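You operate a simulated robot arm through the tools that you are given. There is no shell and no other tool.

The job below is to be done with a simulated robot arm. You get a single attempt, and the scene is never put back.

JOB
Feed the onions in the hopper up the elevator to the weigher.
Fine: mains switch on; job card's speed before the green button, then its gate mark; with all six up shut the gate, press black, mains switch off. Hands off the belt while it runs.

It is judged by the outcome, as a careful person would: the job done as asked, and still so three seconds after it is handed in. It fails if anything else is knocked over, pushed out of place, dropped, spilled or broken.

ROBOT AND FRAMES
A 7-joint arm with a two-finger parallel gripper, fixed in place. Base frame: the origin is at the foot of the arm, x ahead of it, y to its left, z up. Lengths are in cm, angles in degrees, forces in N, time in s.
With the tool pointing down near the work surface it reaches from about 40 to 90 cm from the base axis. Its first joint turns from -143.0 to 143.0 degrees. Payload 3 kg.
The TCP is the grasp point between the finger pads, 3 cm short of the fingertips. In the tool frame z runs along the fingers and y along their closing line. The gripper opens to 9.4 cm. The fingers are 2.8 cm wide and 1 cm thick; the gripper's body (5 by 9.6 cm) begins 5.5 cm behind the TCP.
Orientation is that of the tool frame in the base frame, as [roll, pitch, yaw] about the fixed x, y, z axes, in that order (R = Rz(yaw) Ry(pitch) Rx(roll)). With the fingers straight down and closing along the base's y, the tool's x points along the base's -x, its y along +y and its z along -z.

CONTROLS
- The arm moves only by the tool servo_tool. Its argument "motion" is a list of rows, each an object (a shift or turn left out is 0, a gripper value left out holds the last) with "xyz": the shift along the tool's x, y, z in units of 40 mm (1.0 is 40 mm), a list of three; "angular": the turn, a rotation vector about the tool's x, y, z in units of 8 degrees (1.0 is 8 degrees), a list of three. In form: [{"xyz": [dx, dy, dz], "angular": [rx, ry, rz]}, ...]. A call has 1 to 20 rows; each row shifts and turns the commanded pose from where the row before left it, along the tool's axes as they then stand. "grip" is the opening, from 0 (shut) to 1 (fully open), set as the call begins (left out, the last holds). A call with a number of a shift or a turn outside -1 to 1 is refused whole. Rows are played at 5 a second. More than 5 cm and 8.6 degrees between two rows, or a gripper value outside its range, and nothing of the call is played. Where a pose cannot be reached the arm comes as near as it can. A force on the tool above 70 N (or 10 N above the force at the start of the call, whichever is more), or a blocked arm, ends the call early, and 0.2 s more pass. Each finger travels about 7.2 cm/s and halts on what it meets, pressing with about 35 N; the grip force reading is that of the motor and also rises with nothing between the fingers. The clock runs only during rows and for 0.2 s after the last one: add rows that do not move to give the fingers time. It gives the time, the measured TCP pose, the force on the tool (base axes), the opening and the grip force at its end, in the units of the frame above (readings bear some noise), with the torque about the TCP (base axes, N m) and any sound that the robot's microphone picked up.
- Cameras (640 x 400 px; columns grow to the right, rows downward): "scene" is fixed at [4.99, 49.99, 161.51]; the picture's right is [-0.25, -0.97, 0.00], its down [-0.72, 0.18, -0.66] and it looks along [0.64, -0.16, -0.75] (base axes); focal length 296 px, centre (320, 200). "wrist" rides on the gripper at [7.6, 1.4, -10.3] in the tool frame; the picture's right is [-0.18, 0.98, 0.00], its down [-0.75, -0.14, -0.64] and it looks along [-0.63, -0.12, 0.77] (tool axes); focal length 243 px, centre (320, 200). There is no depth. A picture from a camera that has moved, and an enlarged one, comes with that camera's place and axes in the base frame and with its lens.
- camera(camera): a new picture of that camera. It takes no simulated time.
- inspect(camera, box): a new picture of the part [left, top, right, bottom] of that camera's present view, enlarged. It takes no simulated time.
- sign_off(): hands the job in; it is judged then, once.

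Nothing tells you positions but the pictures and the camera data. Unless the task says otherwise, let go and move clear before handing in.

The tools are called after "Call:" as a command line: name --argument value ..., lists and objects as JSON in quotes. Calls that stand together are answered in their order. servo_tool: Moves the arm, as the interface text tells. Its arguments: {"type":"object","properties":{"motion":{"type":"array","items":{"type":"object","properties":{"xyz":{"type":"array","items":{"type":"number"}},"angular":{"type":"array","items":{"type":"number"}}}}},"grip":{"type":"number"}},"required":["motion"]} The other tools are called the same way: camera (camera) takes a picture; inspect (camera, box) takes an enlarged picture of a part of a camera's view; sign_off () hands the job in.

At the start:

```text
t: 0.0
ee_pos: [30.9, 32.72, 135.89]
ee_rot: [179.8, -0.3, 179.9]
force: [-0.4, -0.1, 0.9]
torque: [0.0, -0.02, -0.01]
grip_width: 9.41
grip_force: 0.0
```

scene: 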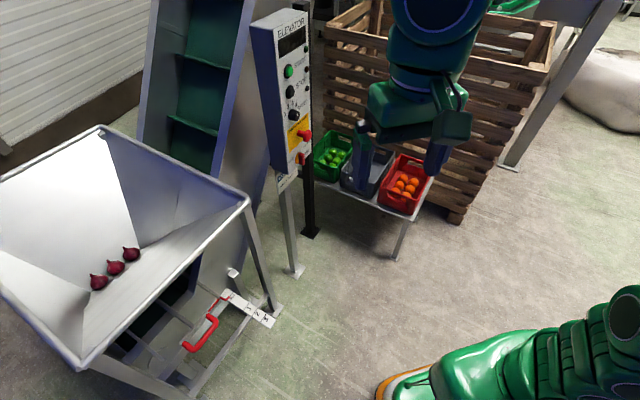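
wrist: 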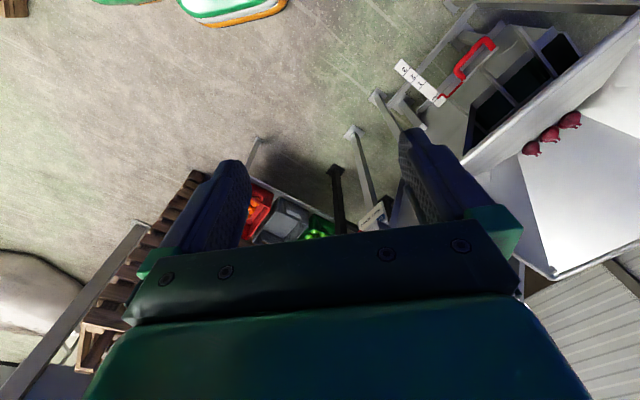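

I see a hopper with onions, a control panel on a post, an elevator belt behind, and a red-handled gate with a scale. I'll look closer at the panel, job card and gate first.

Call:
inspect --camera "scene" --box '[240, 0, 340, 100]'

Call:
inspect --camera "scene" --box '[240, 80, 340, 200]'

Call:
inspect --camera "scene" --box '[170, 250, 300, 360]'

Call:
inspect --camera "scene" --box '[60, 220, 180, 310]'

Call:
inspect --camera "wrist" --box '[340, 0, 640, 240]'

```text
4.00 times, centred on (290, 50) of scene
camera zoom: at [4.99, 49.99, 161.51], right [-0.25, -0.97, 0.0], down [-0.72, 0.18, -0.66], along [0.64, -0.16, -0.75], focal length 1182 px, centre (440, 800)
```

zoom: 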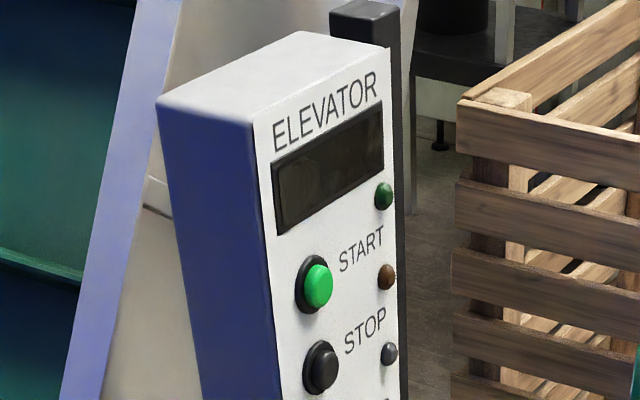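

```text
3.33 times, centred on (290, 140) of scene
camera zoom: at [4.99, 49.99, 161.51], right [-0.25, -0.97, 0.0], down [-0.72, 0.18, -0.66], along [0.64, -0.16, -0.75], focal length 985 px, centre (420, 400)
```

zoom: 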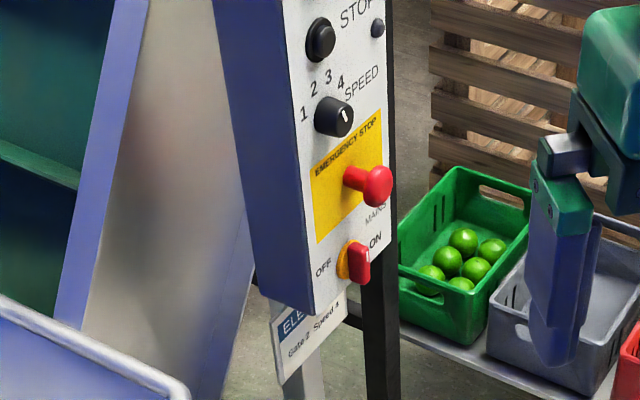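

```text
3.64 times, centred on (235, 305) of scene
camera zoom: at [4.99, 49.99, 161.51], right [-0.25, -0.97, 0.0], down [-0.72, 0.18, -0.66], along [0.64, -0.16, -0.75], focal length 1074 px, centre (629, -182)
```

zoom: 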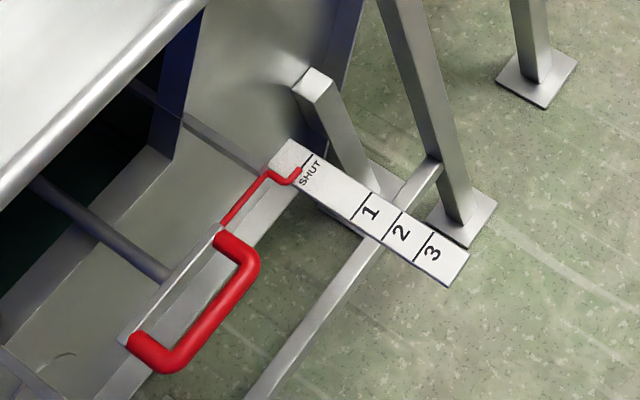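

```text
4.44 times, centred on (120, 265) of scene
camera zoom: at [4.99, 49.99, 161.51], right [-0.25, -0.97, 0.0], down [-0.72, 0.18, -0.66], along [0.64, -0.16, -0.75], focal length 1313 px, centre (1209, -89)
```

zoom: 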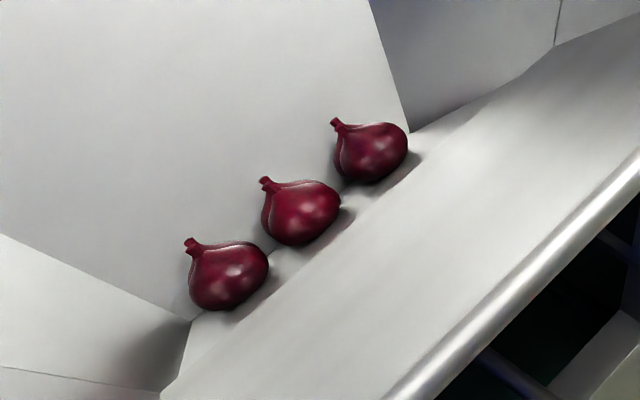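

```text
1.67 times, centred on (490, 120) of wrist
camera zoom: at [23.35, 34.2, 146.19], right [0.18, 0.98, 0.0], down [0.76, -0.14, 0.64], along [0.63, -0.12, -0.77], focal length 404 px, centre (37, 333)
```

zoom: 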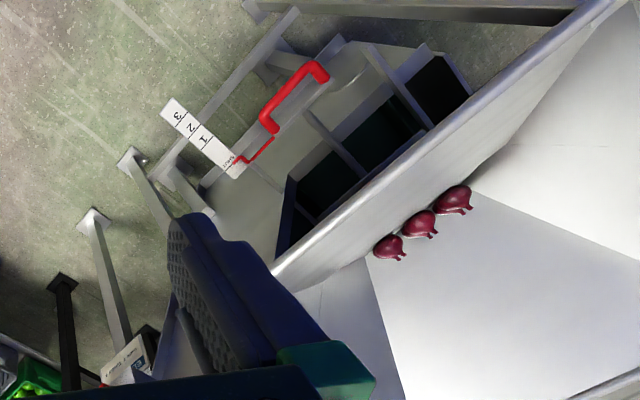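

The job card hangs under the panel; I need to read it exactly. Next: tight zooms on card and dial.

Call:
inspect --camera "scene" --box '[270, 160, 310, 200]'

Call:
inspect --camera "scene" --box '[280, 95, 320, 125]'

Call:
inspect --camera "scene" --box '[280, 130, 320, 170]'

Call:
inspect --camera "wrist" --box '[340, 180, 420, 240]'

Call:
inspect --camera "scene" --box '[120, 0, 280, 200]'

```text
10.00 times, centred on (290, 180) of scene
camera zoom: at [4.99, 49.99, 161.51], right [-0.25, -0.97, 0.0], down [-0.72, 0.18, -0.66], along [0.64, -0.16, -0.75], focal length 2955 px, centre (620, 400)
```

zoom: 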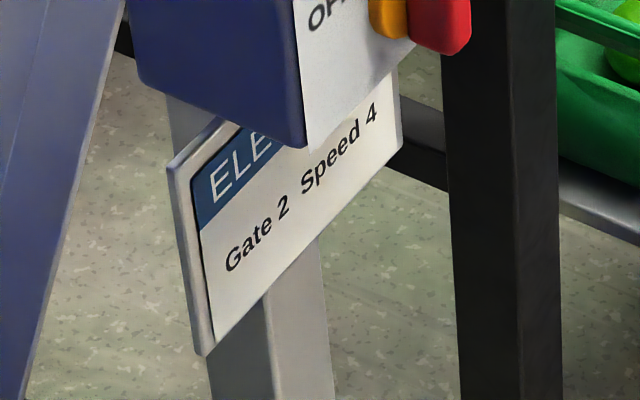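

```text
13.33 times, centred on (300, 110) of scene
camera zoom: at [4.99, 49.99, 161.51], right [-0.25, -0.97, 0.0], down [-0.72, 0.18, -0.66], along [0.64, -0.16, -0.75], focal length 3939 px, centre (587, 1400)
```

zoom: 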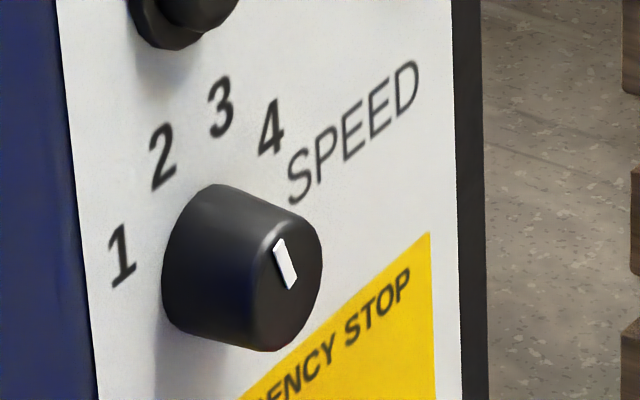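

```text
10.00 times, centred on (300, 150) of scene
camera zoom: at [4.99, 49.99, 161.51], right [-0.25, -0.97, 0.0], down [-0.72, 0.18, -0.66], along [0.64, -0.16, -0.75], focal length 2955 px, centre (520, 700)
```

zoom: 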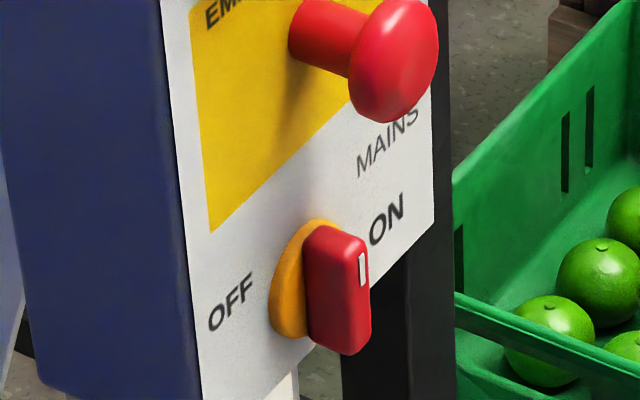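

```text
6.67 times, centred on (380, 210) of wrist
camera zoom: at [23.35, 34.2, 146.19], right [0.18, 0.98, 0.0], down [0.76, -0.14, 0.64], along [0.63, -0.12, -0.77], focal length 1618 px, centre (-80, 133)
```

zoom: 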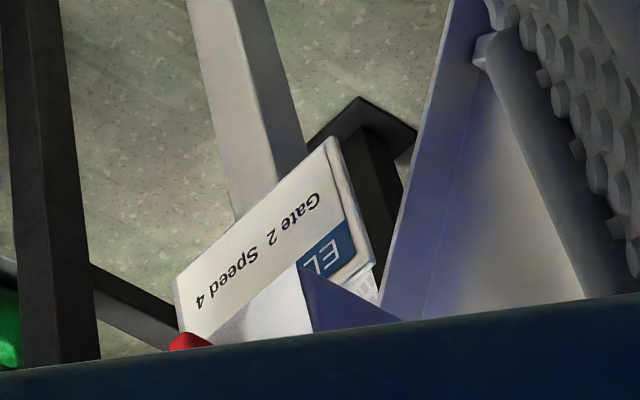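

```text
2.00 times, centred on (200, 100) of scene
camera zoom: at [4.99, 49.99, 161.51], right [-0.25, -0.97, 0.0], down [-0.72, 0.18, -0.66], along [0.64, -0.16, -0.75], focal length 591 px, centre (560, 400)
```

zoom: 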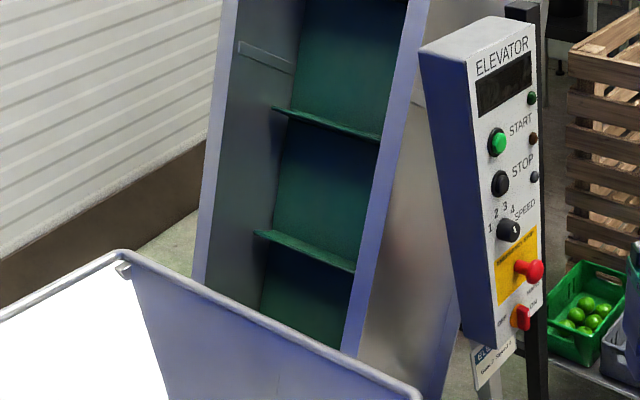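

The card reads Gate 2, Speed 4. From two-view triangulation the card is near (92, 45, 73), the panel face above it facing the robot, and the gate ruler near (46, 56, 51). I'll tilt the tool forward to see the panel head-on with the wrist camera.

Call:
servo_tool --motion '[{"angular": [0, -1, 0]}, {"angular": [0, -1, 0]}, {"angular": [0, -1, 0]}, {"angular": [0, -1, 0]}, {"angular": [0, -1, 0]}, {"angular": [0, -1, 0]}, {}, {}]'

Call:
camera --camera "wrist"

Call:
camera --camera "scene"

```text
t: 0.9
ee_pos: [31.57, 31.44, 137.08]
ee_rot: [167.5, 12.3, 178.6]
force: [0.3, 0.4, -0.3]
torque: [-0.03, -0.01, 0.02]
grip_width: 9.37
grip_force: 0.0
stopped in row 4: the arm was blocked; the commanded pose is now the measured one
```

```text
taken
camera wrist: at [21.96, 30.89, 145.53], right [0.16, 0.96, 0.25], down [0.6, -0.29, 0.74], along [0.78, 0.03, -0.62], focal length 243 px, centre (320, 200)
```

wrist: 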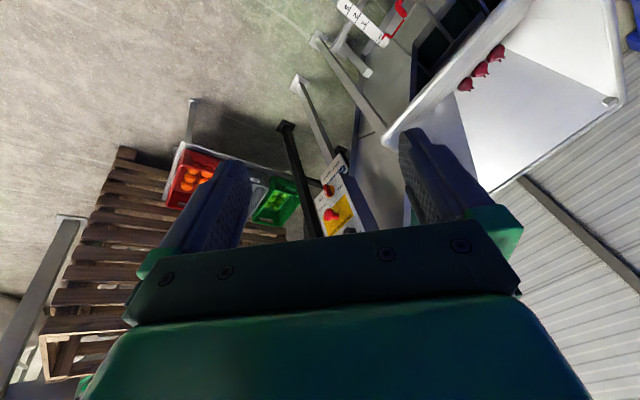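

```text
taken
```

scene: 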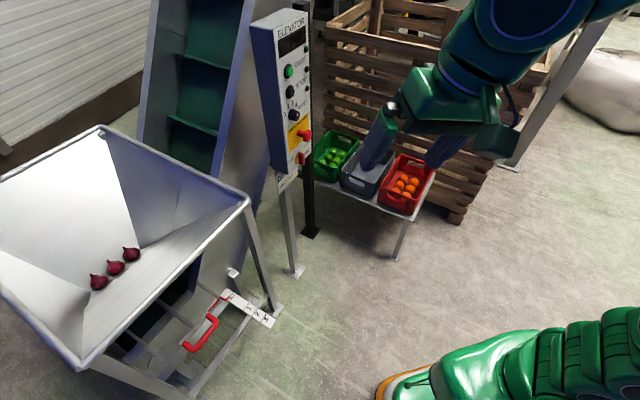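

The arm blocked at a wrist joint limit up here. I'll move forward and lower into free space (around (50, 35, 110)), level the roll, then try tilting again.

Call:
servo_tool --motion '[{"xyz": [-0.38, -0.085, 0.95]}, {"xyz": [-0.38, -0.085, 0.95]}, {"xyz": [-0.38, -0.085, 0.95]}, {"xyz": [-0.38, -0.085, 0.95]}, {"xyz": [-0.38, -0.085, 0.95]}, {"xyz": [-0.38, -0.085, 0.95]}, {"xyz": [-0.38, -0.085, 0.95]}, {"angular": [0.8, 0, 0]}, {"angular": [0.8, 0, 0]}, {}, {}]'

Call:
camera --camera "scene"

```text
t: 3.3
ee_pos: [47.71, 34.38, 113.84]
ee_rot: [-179.6, 12.8, 178.6]
force: [0.1, -0.1, 0.0]
torque: [0.0, 0.01, -0.01]
grip_width: 9.39
grip_force: 0.1
```

```text
taken
```

scene: 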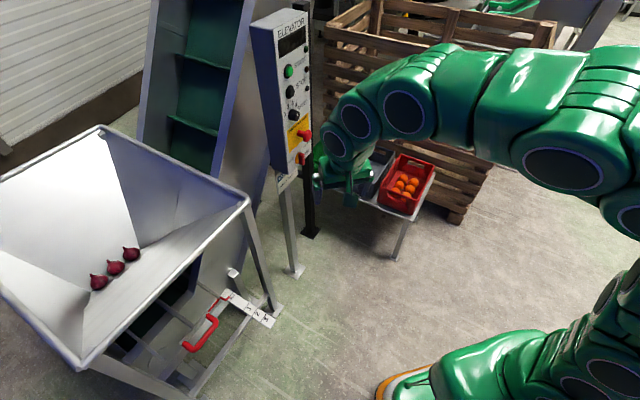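

Arm moved freely and is level. Now tilt the tool further up toward the panel.

Call:
servo_tool --motion '[{"angular": [0, -1, 0]}, {"angular": [0, -1, 0]}, {"angular": [0, -1, 0]}, {"angular": [0, -1, 0]}, {}, {}]'

Call:
camera --camera "wrist"

Call:
camera --camera "scene"

```text
t: 4.5
ee_pos: [47.21, 35.83, 107.27]
ee_rot: [172.2, 29.6, 171.3]
force: [-0.7, 1.5, -0.8]
torque: [0.0, -0.01, 0.01]
grip_width: 9.4
grip_force: 0.0
stopped in row 6: the arm was blocked; the commanded pose is now the measured one
```

```text
taken
camera wrist: at [35.68, 37.69, 112.54], right [0.24, 0.95, 0.21], down [0.31, -0.28, 0.91], along [0.92, -0.16, -0.36], focal length 243 px, centre (320, 200)
```

wrist: 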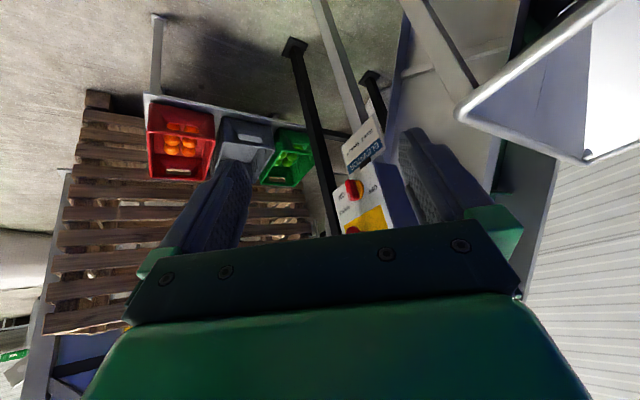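

```text
taken
```

scene: 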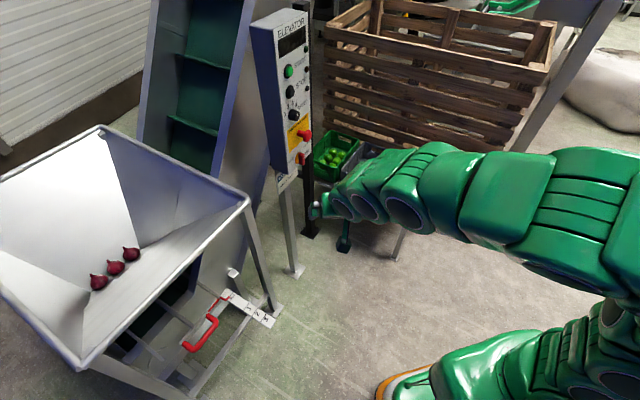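

The wrist limit allows about 30° tilt here; reaching further out should allow more. First I'll use this view to pin down the panel's geometry.

Call:
inspect --camera "wrist" --box '[320, 110, 420, 240]'

Call:
inspect --camera "scene" --box '[240, 0, 340, 60]'

```text
3.08 times, centred on (370, 175) of wrist
camera zoom: at [35.68, 37.69, 112.54], right [0.24, 0.95, 0.21], down [0.31, -0.28, 0.91], along [0.92, -0.16, -0.36], focal length 746 px, centre (166, 277)
```

zoom: 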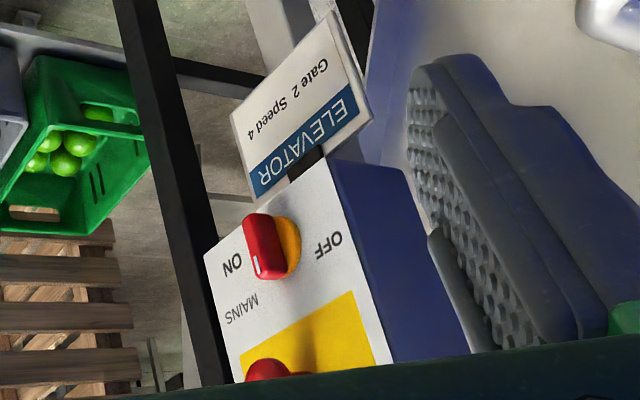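

```text
6.40 times, centred on (290, 30) of scene
camera zoom: at [4.99, 49.99, 161.51], right [-0.25, -0.97, 0.0], down [-0.72, 0.18, -0.66], along [0.64, -0.16, -0.75], focal length 1891 px, centre (512, 1288)
```

zoom: 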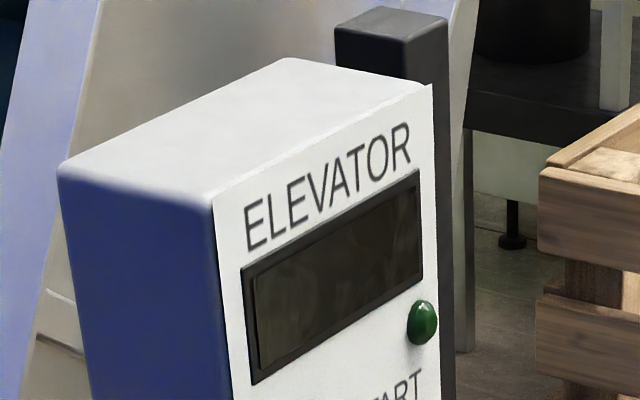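

The panel is vertical, about 15 cm wide, facing (-0.74, -0.68), front plane near x≈83–93, y≈42–31, z 88–135. Next I move out to a standoff around (65, 20, 105) and then turn the tool to point horizontally at the panel.

Call:
servo_tool --motion '[{"xyz": [-0.69, -0.61, 0.41]}, {"xyz": [-0.69, -0.61, 0.41]}, {"xyz": [-0.69, -0.61, 0.41]}, {"xyz": [-0.69, -0.61, 0.41]}, {"xyz": [-0.69, -0.61, 0.41]}, {"xyz": [-0.69, -0.61, 0.41]}, {}]'

Call:
servo_tool --motion '[{"angular": [-0.491, -0.672, -0.381]}, {"angular": [-0.491, -0.672, -0.381]}, {"angular": [-0.491, -0.672, -0.381]}, {"angular": [-0.491, -0.672, -0.381]}, {"angular": [-0.491, -0.672, -0.381]}, {}]'

Call:
camera --camera "scene"

```text
t: 6.1
ee_pos: [65.06, 19.82, 105.66]
ee_rot: [172.2, 30.0, 171.4]
force: [0.0, -0.4, 0.2]
torque: [-0.02, 0.02, -0.01]
grip_width: 9.4
grip_force: 0.2
```

```text
t: 7.5
ee_pos: [65.15, 19.88, 105.76]
ee_rot: [160.8, 59.6, -176.8]
force: [0.5, 0.4, 0.3]
torque: [0.02, -0.02, 0.05]
grip_width: 9.42
grip_force: 0.0
```

```text
taken
```

scene: 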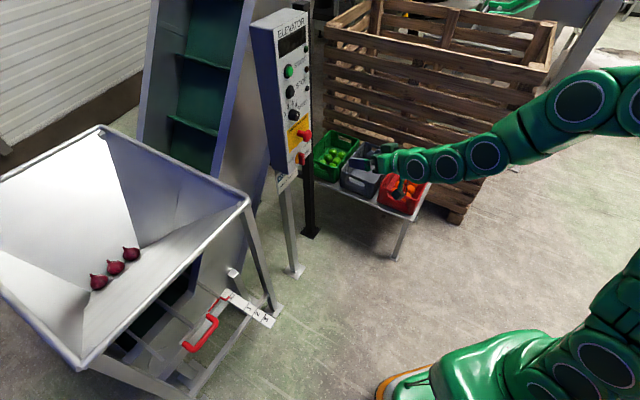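

That worked without any block. I continue the rest of the turn toward the panel.

Call:
servo_tool --motion '[{"angular": [-0.491, -0.672, -0.381]}, {"angular": [-0.491, -0.672, -0.381]}, {"angular": [-0.491, -0.672, -0.381]}, {"angular": [-0.491, -0.672, -0.381]}, {"angular": [-0.491, -0.672, -0.381]}, {}]'

Call:
camera --camera "scene"

Call:
camera --camera "wrist"

```text
t: 8.9
ee_pos: [65.2, 19.91, 105.7]
ee_rot: [156.8, 71.9, -172.5]
force: [-0.9, 0.1, 0.3]
torque: [0.03, -0.02, -0.05]
grip_width: 9.42
grip_force: 0.0
out of reach, approached as far as the arm can: row 3, 4, 5
```

```text
taken
```

scene: 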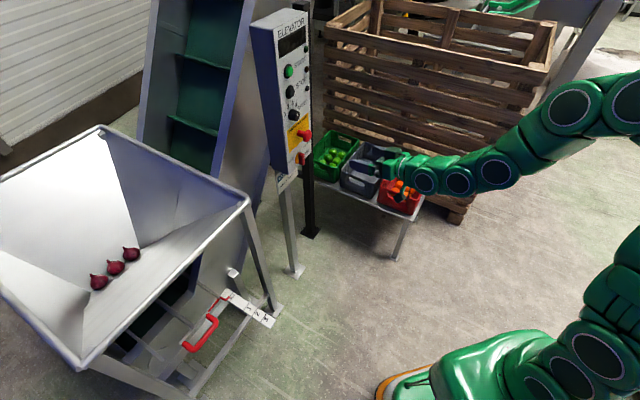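

```text
taken
camera wrist: at [53.83, 15.67, 101.5], right [-0.43, 0.85, 0.3], down [-0.22, -0.42, 0.88], along [0.88, 0.31, 0.37], focal length 243 px, centre (320, 200)
```

wrist: 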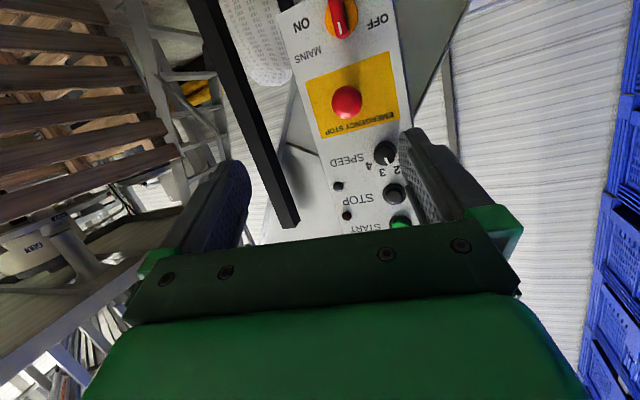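

Now the panel is visible nearly head-on (upside down in this view). I'll zoom in on the mains switch and the speed knob.

Call:
inspect --camera "wrist" --box '[280, 0, 410, 80]'

Call:
inspect --camera "wrist" --box '[320, 130, 420, 235]'

```text
4.92 times, centred on (345, 40) of wrist
camera zoom: at [53.83, 15.67, 101.5], right [-0.43, 0.85, 0.3], down [-0.22, -0.42, 0.88], along [0.88, 0.31, 0.37], focal length 1194 px, centre (197, 988)
```

zoom: 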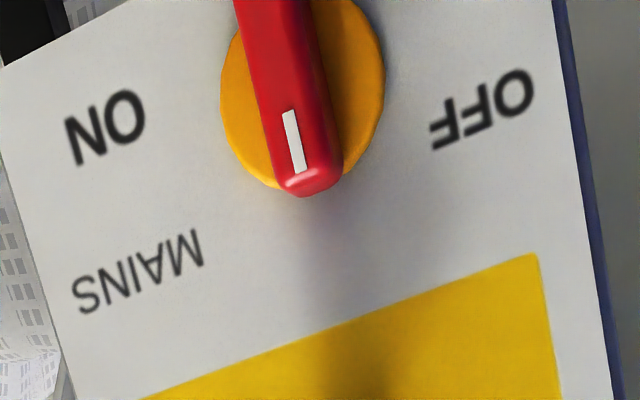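

```text
3.81 times, centred on (370, 182) of wrist
camera zoom: at [53.83, 15.67, 101.5], right [-0.43, 0.85, 0.3], down [-0.22, -0.42, 0.88], along [0.88, 0.31, 0.37], focal length 924 px, centre (130, 267)
```

zoom: 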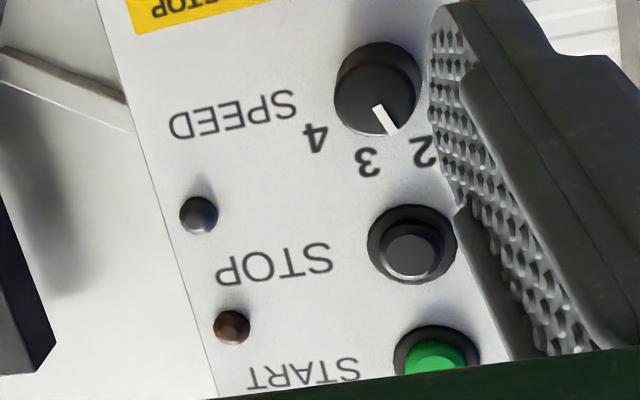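

Mains bar is upright (mark up) at about (84, 36, 93); speed knob points to 2 at (83, 38, 111); STOP (84, 39, 119), START (84, 39, 124.5), E-stop (84, 34.5, 102). I'll go to a standoff in front of the mains switch and complete the turn.

Call:
servo_tool --motion '[{"xyz": [0.438, 0.013, 0.756]}, {"xyz": [0.438, 0.013, 0.756]}, {"xyz": [0.438, 0.013, 0.756]}, {"xyz": [0.438, 0.013, 0.756]}, {"xyz": [0.438, 0.013, 0.756]}, {}]'

Call:
servo_tool --motion '[{"angular": [-0.502, -0.659, -0.37]}, {"angular": [-0.502, -0.659, -0.37]}, {"angular": [-0.502, -0.659, -0.37]}, {}, {}]'

Call:
camera --camera "scene"

Call:
camera --camera "wrist"

```text
t: 10.3
ee_pos: [74.54, 27.3, 93.04]
ee_rot: [156.7, 72.0, -172.4]
force: [0.2, -0.5, 0.7]
torque: [0.01, -0.01, -0.01]
grip_width: 9.4
grip_force: 0.1
```

```text
t: 11.5
ee_pos: [74.56, 27.13, 92.99]
ee_rot: [-179.1, 89.9, -136.1]
force: [-0.4, -0.4, -0.8]
torque: [0.01, 0.0, 0.0]
grip_width: 9.4
grip_force: 0.1
```

```text
taken
```

scene: 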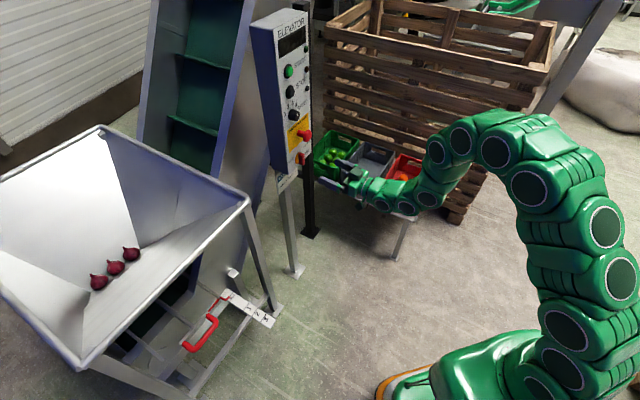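

```text
taken
camera wrist: at [66.18, 21.32, 85.42], right [-0.67, 0.72, 0.18], down [-0.37, -0.54, 0.75], along [0.64, 0.44, 0.63], focal length 243 px, centre (320, 200)
```

wrist: 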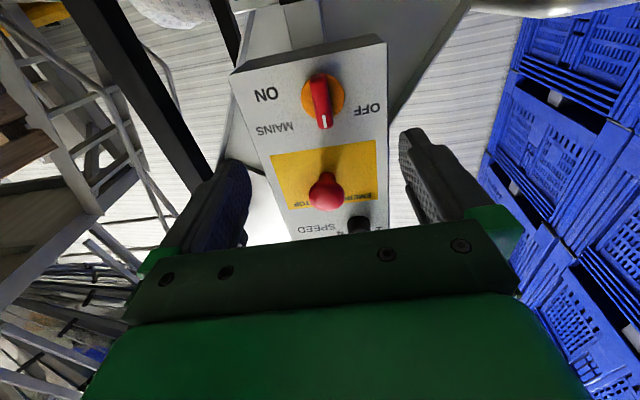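

The tool is now horizontal and square to the panel, with the mains bar near the tool axis. I'll zoom in to check the centring.

Call:
inspect --camera "wrist" --box '[270, 50, 390, 140]'

```text
4.44 times, centred on (330, 95) of wrist
camera zoom: at [66.18, 21.32, 85.42], right [-0.67, 0.72, 0.18], down [-0.37, -0.54, 0.75], along [0.64, 0.44, 0.63], focal length 1078 px, centre (276, 667)
```

zoom: 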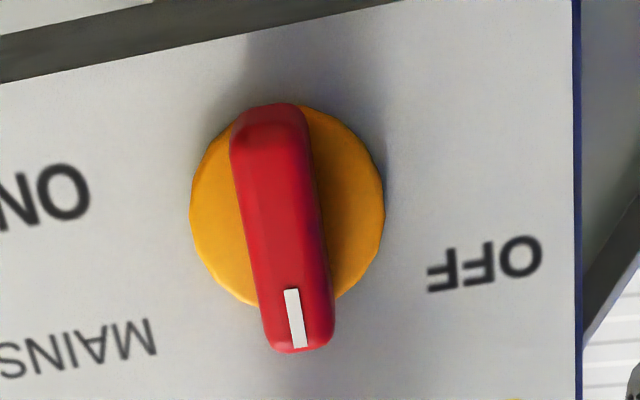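

The bar is about 13 cm ahead, just a few mm off axis. I'll narrow the gripper to about 4.7 cm, correct slightly and advance ~10 cm, then look again.

Call:
servo_tool --motion '[{"xyz": [0.075, 0.05, 0.6]}, {"xyz": [0, 0, 0.6]}, {"xyz": [0, 0, 0.6]}, {"xyz": [0, 0, 0.5]}, {"xyz": [0, 0, 0.2]}, {}, {}]' --grip 0.5

Call:
camera --camera "wrist"

Call:
inspect --camera "scene" --box '[250, 90, 370, 220]'

```text
t: 13.1
ee_pos: [81.94, 34.1, 92.61]
ee_rot: [-175.8, 90.0, -132.8]
force: [-0.2, -0.3, -0.2]
torque: [0.0, 0.02, -0.04]
grip_width: 4.72
grip_force: 0.1
```

```text
taken
camera wrist: at [73.48, 28.24, 85.0], right [-0.67, 0.72, 0.18], down [-0.37, -0.54, 0.75], along [0.64, 0.44, 0.63], focal length 243 px, centre (320, 200)
```

wrist: 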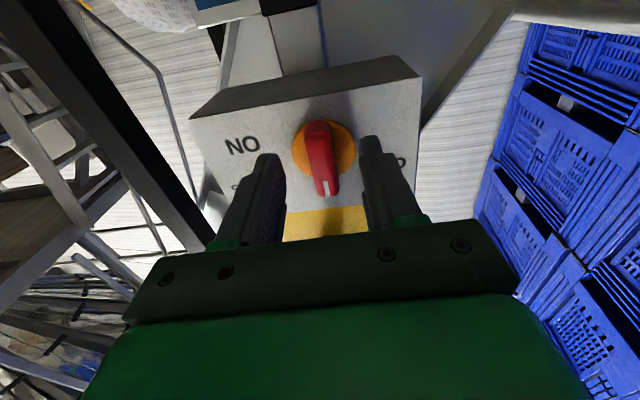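

```text
3.08 times, centred on (310, 155) of scene
camera zoom: at [4.99, 49.99, 161.51], right [-0.25, -0.97, 0.0], down [-0.72, 0.18, -0.66], along [0.64, -0.16, -0.75], focal length 909 px, centre (351, 338)
```

zoom: 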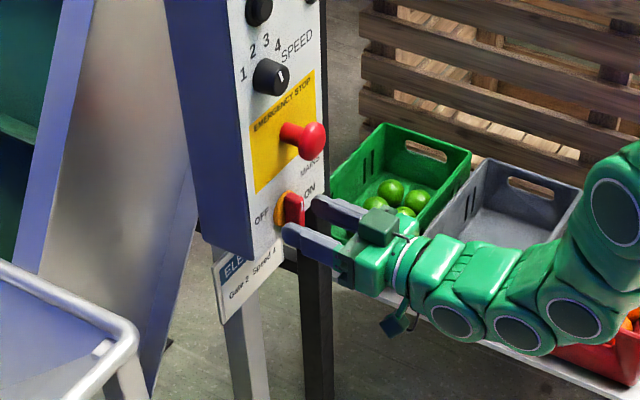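

The fingertips straddle the bar, level with its front face. I'll advance 2 cm and close on it.

Call:
servo_tool --motion '[{"xyz": [0, 0, 0.25]}, {"xyz": [0, 0, 0.25]}, {}]'

Call:
camera --camera "wrist"

```text
t: 13.8
ee_pos: [83.35, 35.2, 92.8]
ee_rot: [177.1, 89.9, -139.9]
force: [-35.7, -26.4, 9.4]
torque: [0.42, -0.17, 1.71]
grip_width: 5.05
grip_force: 2.9
stopped in row 3: the force on the tool passed its limit at 79 N (the readings are from after the stop); the commanded pose is now the measured one
```

```text
taken
camera wrist: at [74.89, 29.43, 85.26], right [-0.67, 0.72, 0.18], down [-0.37, -0.54, 0.75], along [0.64, 0.44, 0.63], focal length 243 px, centre (320, 200)
```

wrist: 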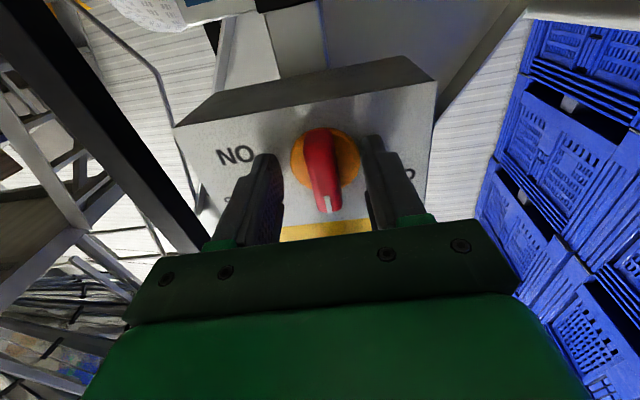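

A fingertip touched the panel/disc. I'll back off ~0.5 cm to release the push, then close on the bar.

Call:
servo_tool --motion '[{"xyz": [0, 0, -0.12]}, {}]'

Call:
servo_tool --motion '[{}, {}, {}, {}]' --grip 0

Call:
camera --camera "wrist"

```text
t: 14.4
ee_pos: [82.98, 35.04, 92.81]
ee_rot: [177.1, 89.8, -140.1]
force: [-0.3, -0.2, 0.3]
torque: [0.02, -0.03, 0.04]
grip_width: 4.69
grip_force: 0.0
```

```text
t: 15.4
ee_pos: [82.85, 35.13, 92.75]
ee_rot: [-163.4, 89.9, -120.5]
force: [-18.5, 12.9, 0.0]
torque: [0.02, -0.13, 1.43]
grip_width: 1.65
grip_force: 45.0
```

```text
taken
camera wrist: at [74.47, 29.29, 85.19], right [-0.67, 0.72, 0.18], down [-0.37, -0.54, 0.76], along [0.64, 0.44, 0.63], focal length 243 px, centre (320, 200)
```

wrist: 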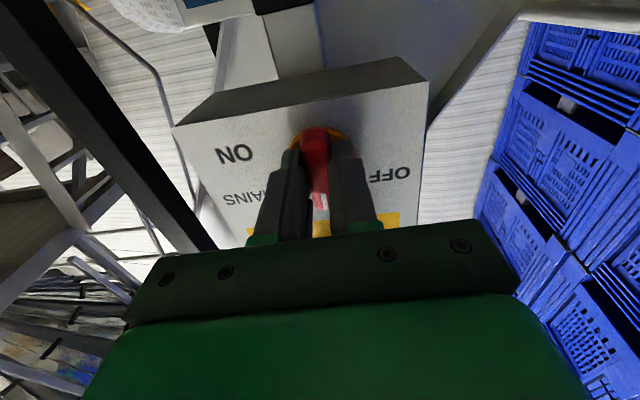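

The bar is gripped (1.65 cm). I'll twist clockwise toward ON in steps, watching force and sound.

Call:
servo_tool --motion '[{"xyz": [0, 0.04, 0], "angular": [0, 0, 0.7]}, {"angular": [0, 0, 0.7]}, {"angular": [0, 0, 0.7]}, {"angular": [0, 0, 0.7]}, {}]'

Call:
camera --camera "wrist"

Call:
inspect --camera "scene" --box '[250, 0, 350, 200]'

```text
t: 16.6
ee_pos: [82.88, 35.31, 92.81]
ee_rot: [90.4, 67.5, 133.3]
force: [-39.8, 7.2, -2.4]
torque: [0.21, -0.37, 1.49]
grip_width: 1.64
grip_force: 44.6
```

```text
taken
camera wrist: at [72.48, 31.43, 86.33], right [-0.57, 0.61, 0.55], down [-0.18, -0.74, 0.64], along [0.8, 0.27, 0.54], focal length 243 px, centre (320, 200)
```

wrist: 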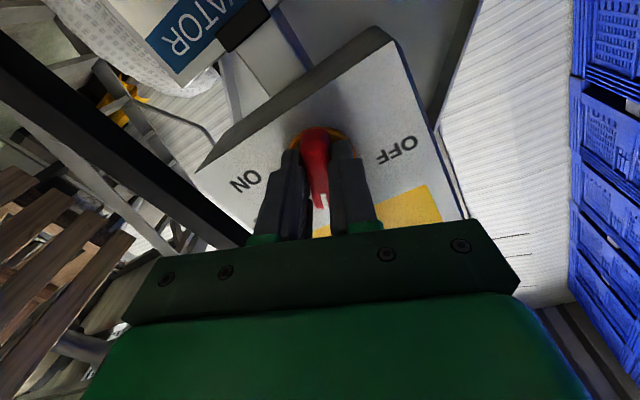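

```text
2.00 times, centred on (300, 100) of scene
camera zoom: at [4.99, 49.99, 161.51], right [-0.25, -0.97, 0.0], down [-0.72, 0.18, -0.66], along [0.64, -0.16, -0.75], focal length 591 px, centre (360, 400)
```

zoom: 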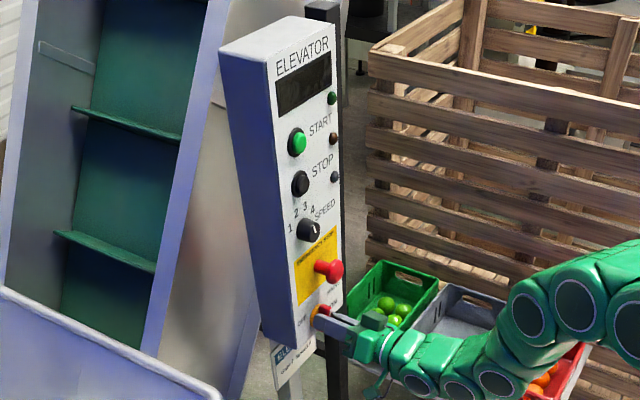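

The bar turns with the grip, about 22° so far, with some sideways load. I'll ease the offset and continue the twist.

Call:
servo_tool --motion '[{"xyz": [0.03, 0.07, -0.04], "angular": [0, 0, 0.7]}, {"angular": [0, 0, 0.7]}, {"angular": [0, 0, 0.7]}, {}]'

Call:
camera --camera "wrist"

Call:
inspect --camera "scene" --box '[250, 0, 350, 60]'

```text
t: 17.6
ee_pos: [82.74, 35.17, 92.9]
ee_rot: [89.9, 50.7, 132.6]
force: [0.0, -4.9, 11.5]
torque: [0.53, -0.55, 0.57]
grip_width: 1.63
grip_force: 45.1
```

```text
taken
camera wrist: at [71.14, 32.63, 87.88], right [-0.44, 0.47, 0.77], down [-0.07, -0.87, 0.49], along [0.9, 0.16, 0.41], focal length 243 px, centre (320, 200)
```

wrist: 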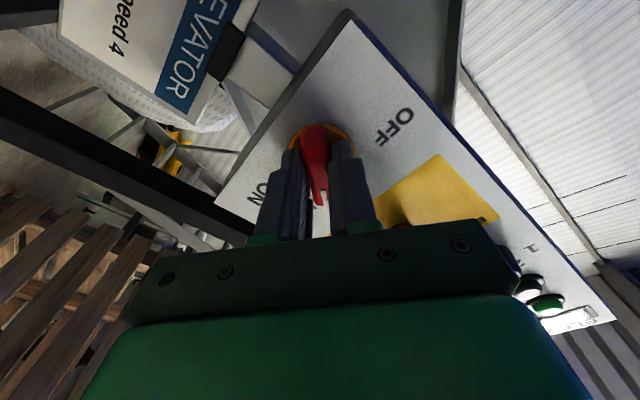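

```text
6.40 times, centred on (300, 30) of scene
camera zoom: at [4.99, 49.99, 161.51], right [-0.25, -0.97, 0.0], down [-0.72, 0.18, -0.66], along [0.64, -0.16, -0.75], focal length 1891 px, centre (448, 1288)
```

zoom: 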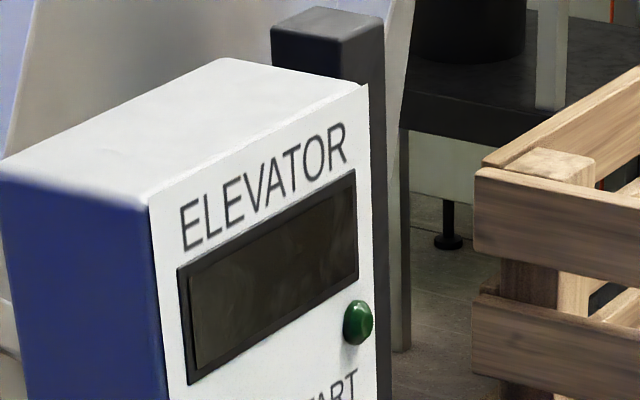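

Turned ~39° with low force, display still dark. Continue toward ON.

Call:
servo_tool --motion '[{"angular": [0, 0, 0.7]}, {"angular": [0, 0, 0.7]}, {"angular": [0, 0, 0.7]}, {}]'

Call:
camera --camera "wrist"

Call:
inspect --camera "scene" --box '[250, 0, 350, 60]'

```text
t: 18.6
ee_pos: [82.59, 35.18, 92.94]
ee_rot: [89.9, 33.9, 132.8]
force: [-9.2, -27.1, 26.2]
torque: [0.87, -0.95, 0.17]
grip_width: 1.61
grip_force: 44.6
```

```text
taken
camera wrist: at [70.31, 33.53, 89.84], right [-0.27, 0.29, 0.92], down [0.01, -0.95, 0.3], along [0.96, 0.09, 0.25], focal length 243 px, centre (320, 200)
```

wrist: 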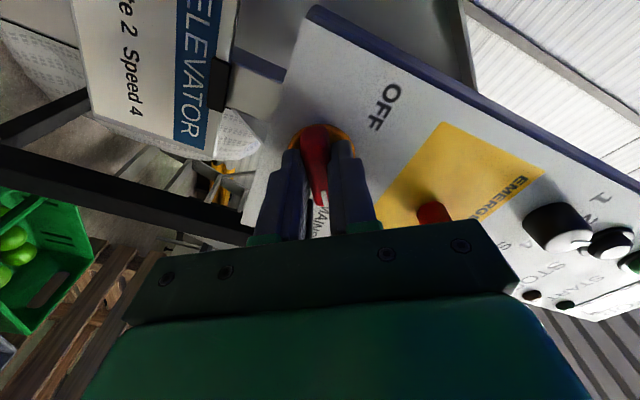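

```text
6.40 times, centred on (300, 30) of scene
camera zoom: at [4.99, 49.99, 161.51], right [-0.25, -0.97, 0.0], down [-0.72, 0.18, -0.66], along [0.64, -0.16, -0.75], focal length 1891 px, centre (448, 1288)
```

zoom: 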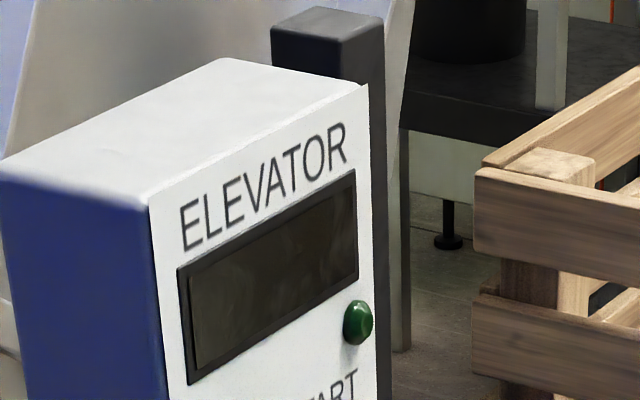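

About 56° now; no light yet. I'll relieve the small lateral load and continue to ~90°.

Call:
servo_tool --motion '[{"xyz": [-0.05, 0.03, -0.03], "angular": [0, 0, 0.7]}, {"angular": [0, 0, 0.7]}, {"angular": [0, 0, 0.7]}, {}]'

Call:
camera --camera "wrist"

Call:
inspect --camera "scene" --box '[250, 0, 350, 60]'

```text
t: 19.6
ee_pos: [82.54, 35.22, 93.0]
ee_rot: [90.1, 17.1, 133.2]
force: [23.9, 22.5, 17.3]
torque: [0.75, -0.76, 0.72]
grip_width: 1.59
grip_force: 45.0
```

```text
taken
camera wrist: at [69.88, 33.91, 92.1], right [-0.08, 0.08, 0.99], down [0.05, -0.99, 0.09], along [1.0, 0.06, 0.07], focal length 243 px, centre (320, 200)
```

wrist: 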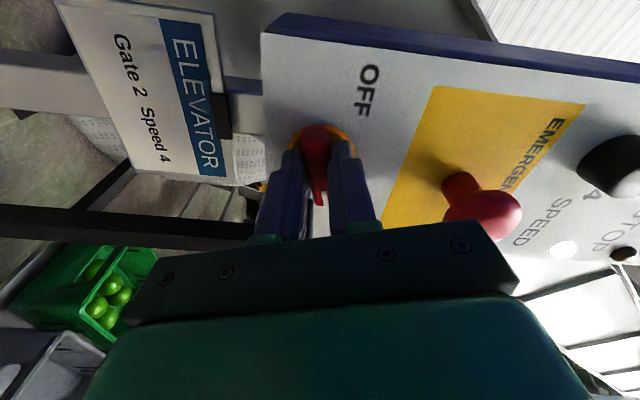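

```text
6.40 times, centred on (300, 30) of scene
camera zoom: at [4.99, 49.99, 161.51], right [-0.25, -0.97, 0.0], down [-0.72, 0.18, -0.66], along [0.64, -0.16, -0.75], focal length 1891 px, centre (448, 1288)
```

zoom: 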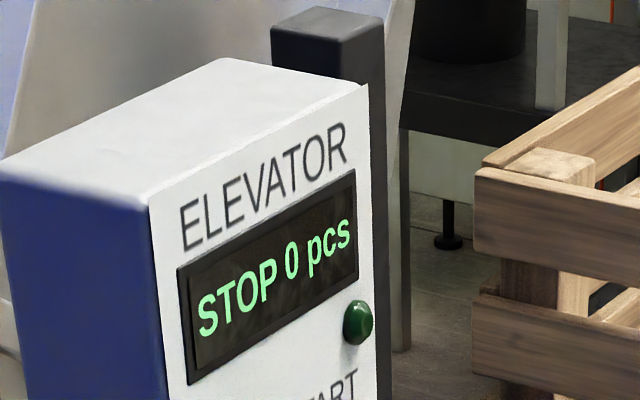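

The mains is on: display shows "STOP 0 pcs". I'll finish the turn to 90°, then open and retreat.

Call:
servo_tool --motion '[{"xyz": [0, 0, 0.03], "angular": [0, 0, 0.7]}, {"angular": [0, 0, 0.7]}, {"angular": [0, 0, 0.5]}, {}]'

Call:
camera --camera "wrist"

```text
t: 20.6
ee_pos: [82.77, 35.22, 93.03]
ee_rot: [90.1, 1.9, 132.9]
force: [-40.0, -7.4, 36.0]
torque: [0.6, -0.76, 0.73]
grip_width: 1.59
grip_force: 45.0
```

```text
taken
camera wrist: at [69.95, 33.93, 94.21], right [0.1, -0.11, 0.99], down [0.05, -0.99, -0.11], along [0.99, 0.06, -0.1], focal length 243 px, centre (320, 200)
```

wrist: 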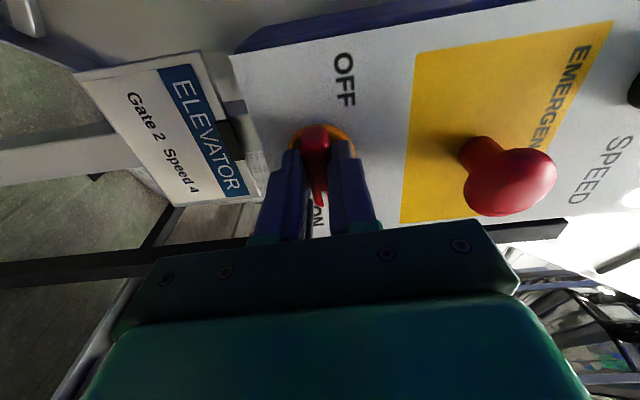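

Handle now points to ON. Open the fingers and back straight off.

Call:
servo_tool --motion '[{}, {}, {"xyz": [0, 0, -0.5]}, {"xyz": [0, 0, -0.8]}, {"xyz": [0, 0, -0.8]}, {"xyz": [0, 0, -0.8]}, {}]' --grip 0.45

Call:
camera --camera "wrist"

Call:
inspect --camera "scene" --box '[250, 0, 350, 200]'

```text
t: 22.2
ee_pos: [74.36, 27.3, 92.97]
ee_rot: [90.1, 2.1, 133.0]
force: [0.2, 0.4, 0.5]
torque: [0.05, -0.01, 0.02]
grip_width: 4.21
grip_force: 0.1
```

```text
taken
camera wrist: at [61.67, 25.97, 94.16], right [0.1, -0.11, 0.99], down [0.05, -0.99, -0.11], along [0.99, 0.06, -0.1], focal length 243 px, centre (320, 200)
```

wrist: 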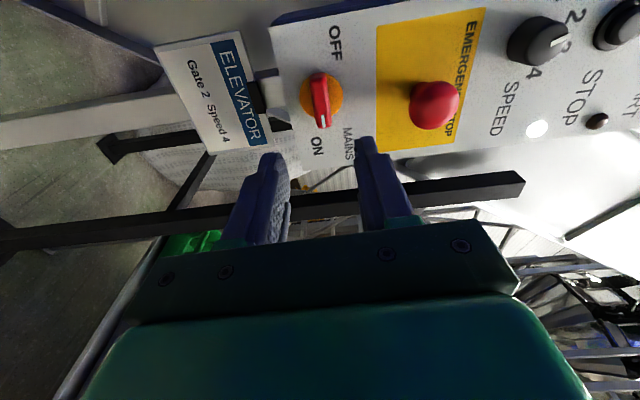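

```text
2.00 times, centred on (300, 100) of scene
camera zoom: at [4.99, 49.99, 161.51], right [-0.25, -0.97, 0.0], down [-0.72, 0.18, -0.66], along [0.64, -0.16, -0.75], focal length 591 px, centre (360, 400)
```

zoom: 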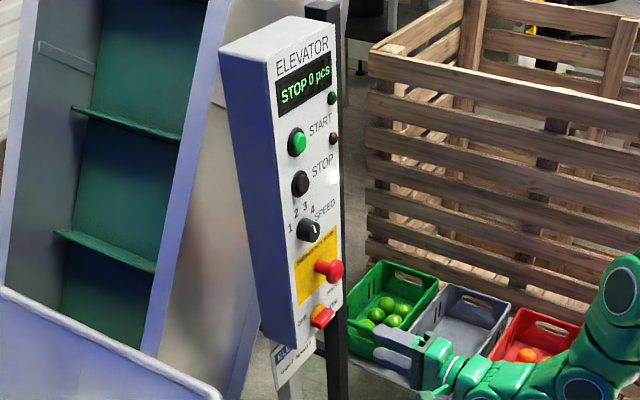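

Mains handle points to ON, display lit. Next is the speed knob; I'll inspect it to get its position and mark.

Call:
inspect --camera "wrist" --box '[440, 0, 640, 140]'

Call:
inspect --camera "wrist" --box '[280, 50, 380, 170]'

```text
2.86 times, centred on (540, 70) of wrist
camera zoom: at [61.67, 25.97, 94.16], right [0.1, -0.11, 0.99], down [0.05, -0.99, -0.11], along [0.99, 0.06, -0.1], focal length 693 px, centre (-309, 571)
```

zoom: 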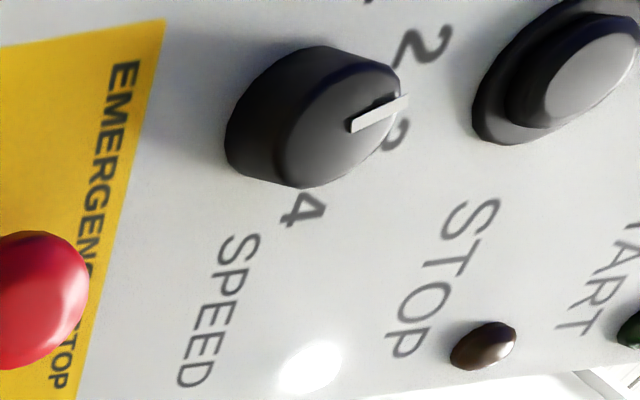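

```text
3.33 times, centred on (330, 110) of wrist
camera zoom: at [61.67, 25.97, 94.16], right [0.1, -0.11, 0.99], down [0.05, -0.99, -0.11], along [0.99, 0.06, -0.1], focal length 809 px, centre (287, 500)
```

zoom: 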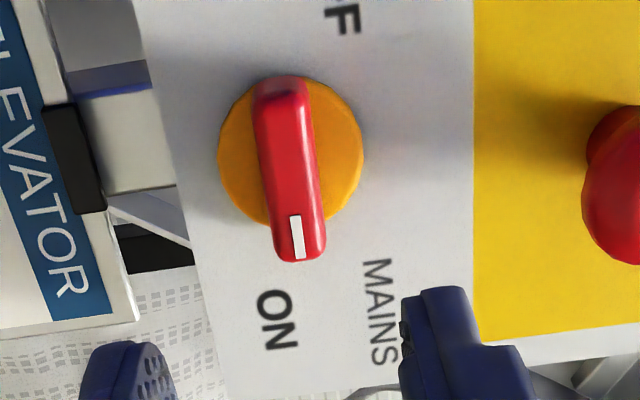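

Knob centre is ~1.6 cm to the panel's left of the mains axis at z≈111.8. I'll rise at standoff and un-twist the tool by 88° so I have room to twist again.

Call:
servo_tool --motion '[{"xyz": [0.08, 0.93, 0]}, {"xyz": [0.08, 0.93, 0]}, {"xyz": [0.08, 0.93, 0]}, {"xyz": [0.08, 0.93, 0]}, {"xyz": [0.08, 0.93, 0]}, {}]' --grip 0.6

Call:
servo_tool --motion '[{"angular": [0, 0, -1]}, {"angular": [0, 0, -1]}, {"angular": [0, 0, -1]}, {"angular": [0, 0, -1]}, {"angular": [0, 0, -1]}, {"angular": [0, 0, -1]}, {"angular": [0, 0, -1]}, {"angular": [0, 0, -1]}, {"angular": [0, 0, -1]}, {"angular": [0, 0, -1]}, {"angular": [0, 0, -1]}, {}]'

Call:
camera --camera "wrist"

Call:
inspect --camera "scene" --box '[250, 0, 400, 200]'

```text
t: 23.6
ee_pos: [72.47, 28.98, 111.58]
ee_rot: [90.2, 2.0, 133.0]
force: [-0.9, -0.2, -0.9]
torque: [0.0, -0.03, -0.01]
grip_width: 5.63
grip_force: 0.1
```

```text
t: 26.2
ee_pos: [72.66, 28.98, 111.65]
ee_rot: [-151.2, 89.8, -108.3]
force: [0.1, -0.7, -0.1]
torque: [0.01, 0.0, -0.01]
grip_width: 5.61
grip_force: 0.1
```

```text
taken
camera wrist: at [64.27, 23.15, 103.98], right [-0.67, 0.72, 0.18], down [-0.37, -0.54, 0.76], along [0.64, 0.44, 0.63], focal length 243 px, centre (320, 200)
```

wrist: 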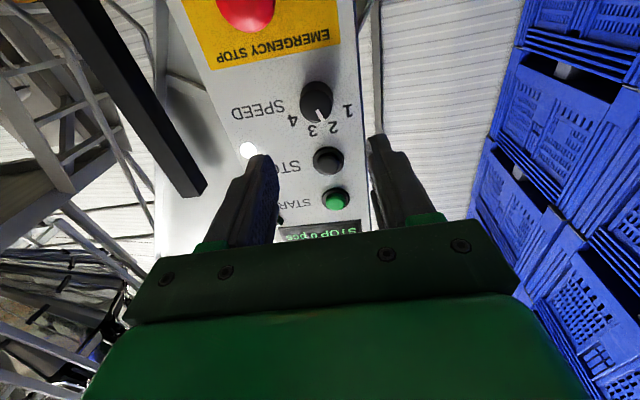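

```text
2.00 times, centred on (325, 100) of scene
camera zoom: at [4.99, 49.99, 161.51], right [-0.25, -0.97, 0.0], down [-0.72, 0.18, -0.66], along [0.64, -0.16, -0.75], focal length 591 px, centre (310, 400)
```

zoom: 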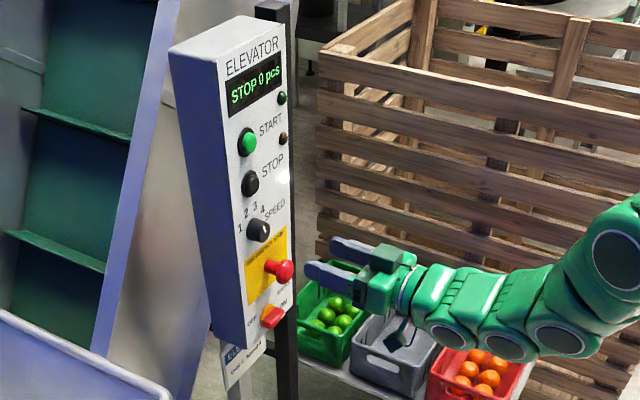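

Knob is nearly on axis. Zooming to check centring.

Call:
inspect --camera "wrist" --box '[260, 60, 380, 150]'

```text
4.44 times, centred on (320, 105) of wrist
camera zoom: at [64.27, 23.15, 103.98], right [-0.67, 0.72, 0.18], down [-0.37, -0.54, 0.76], along [0.64, 0.44, 0.63], focal length 1078 px, centre (320, 622)
```

zoom: 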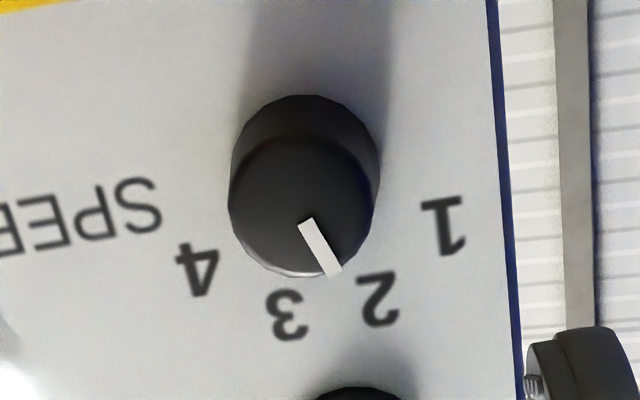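

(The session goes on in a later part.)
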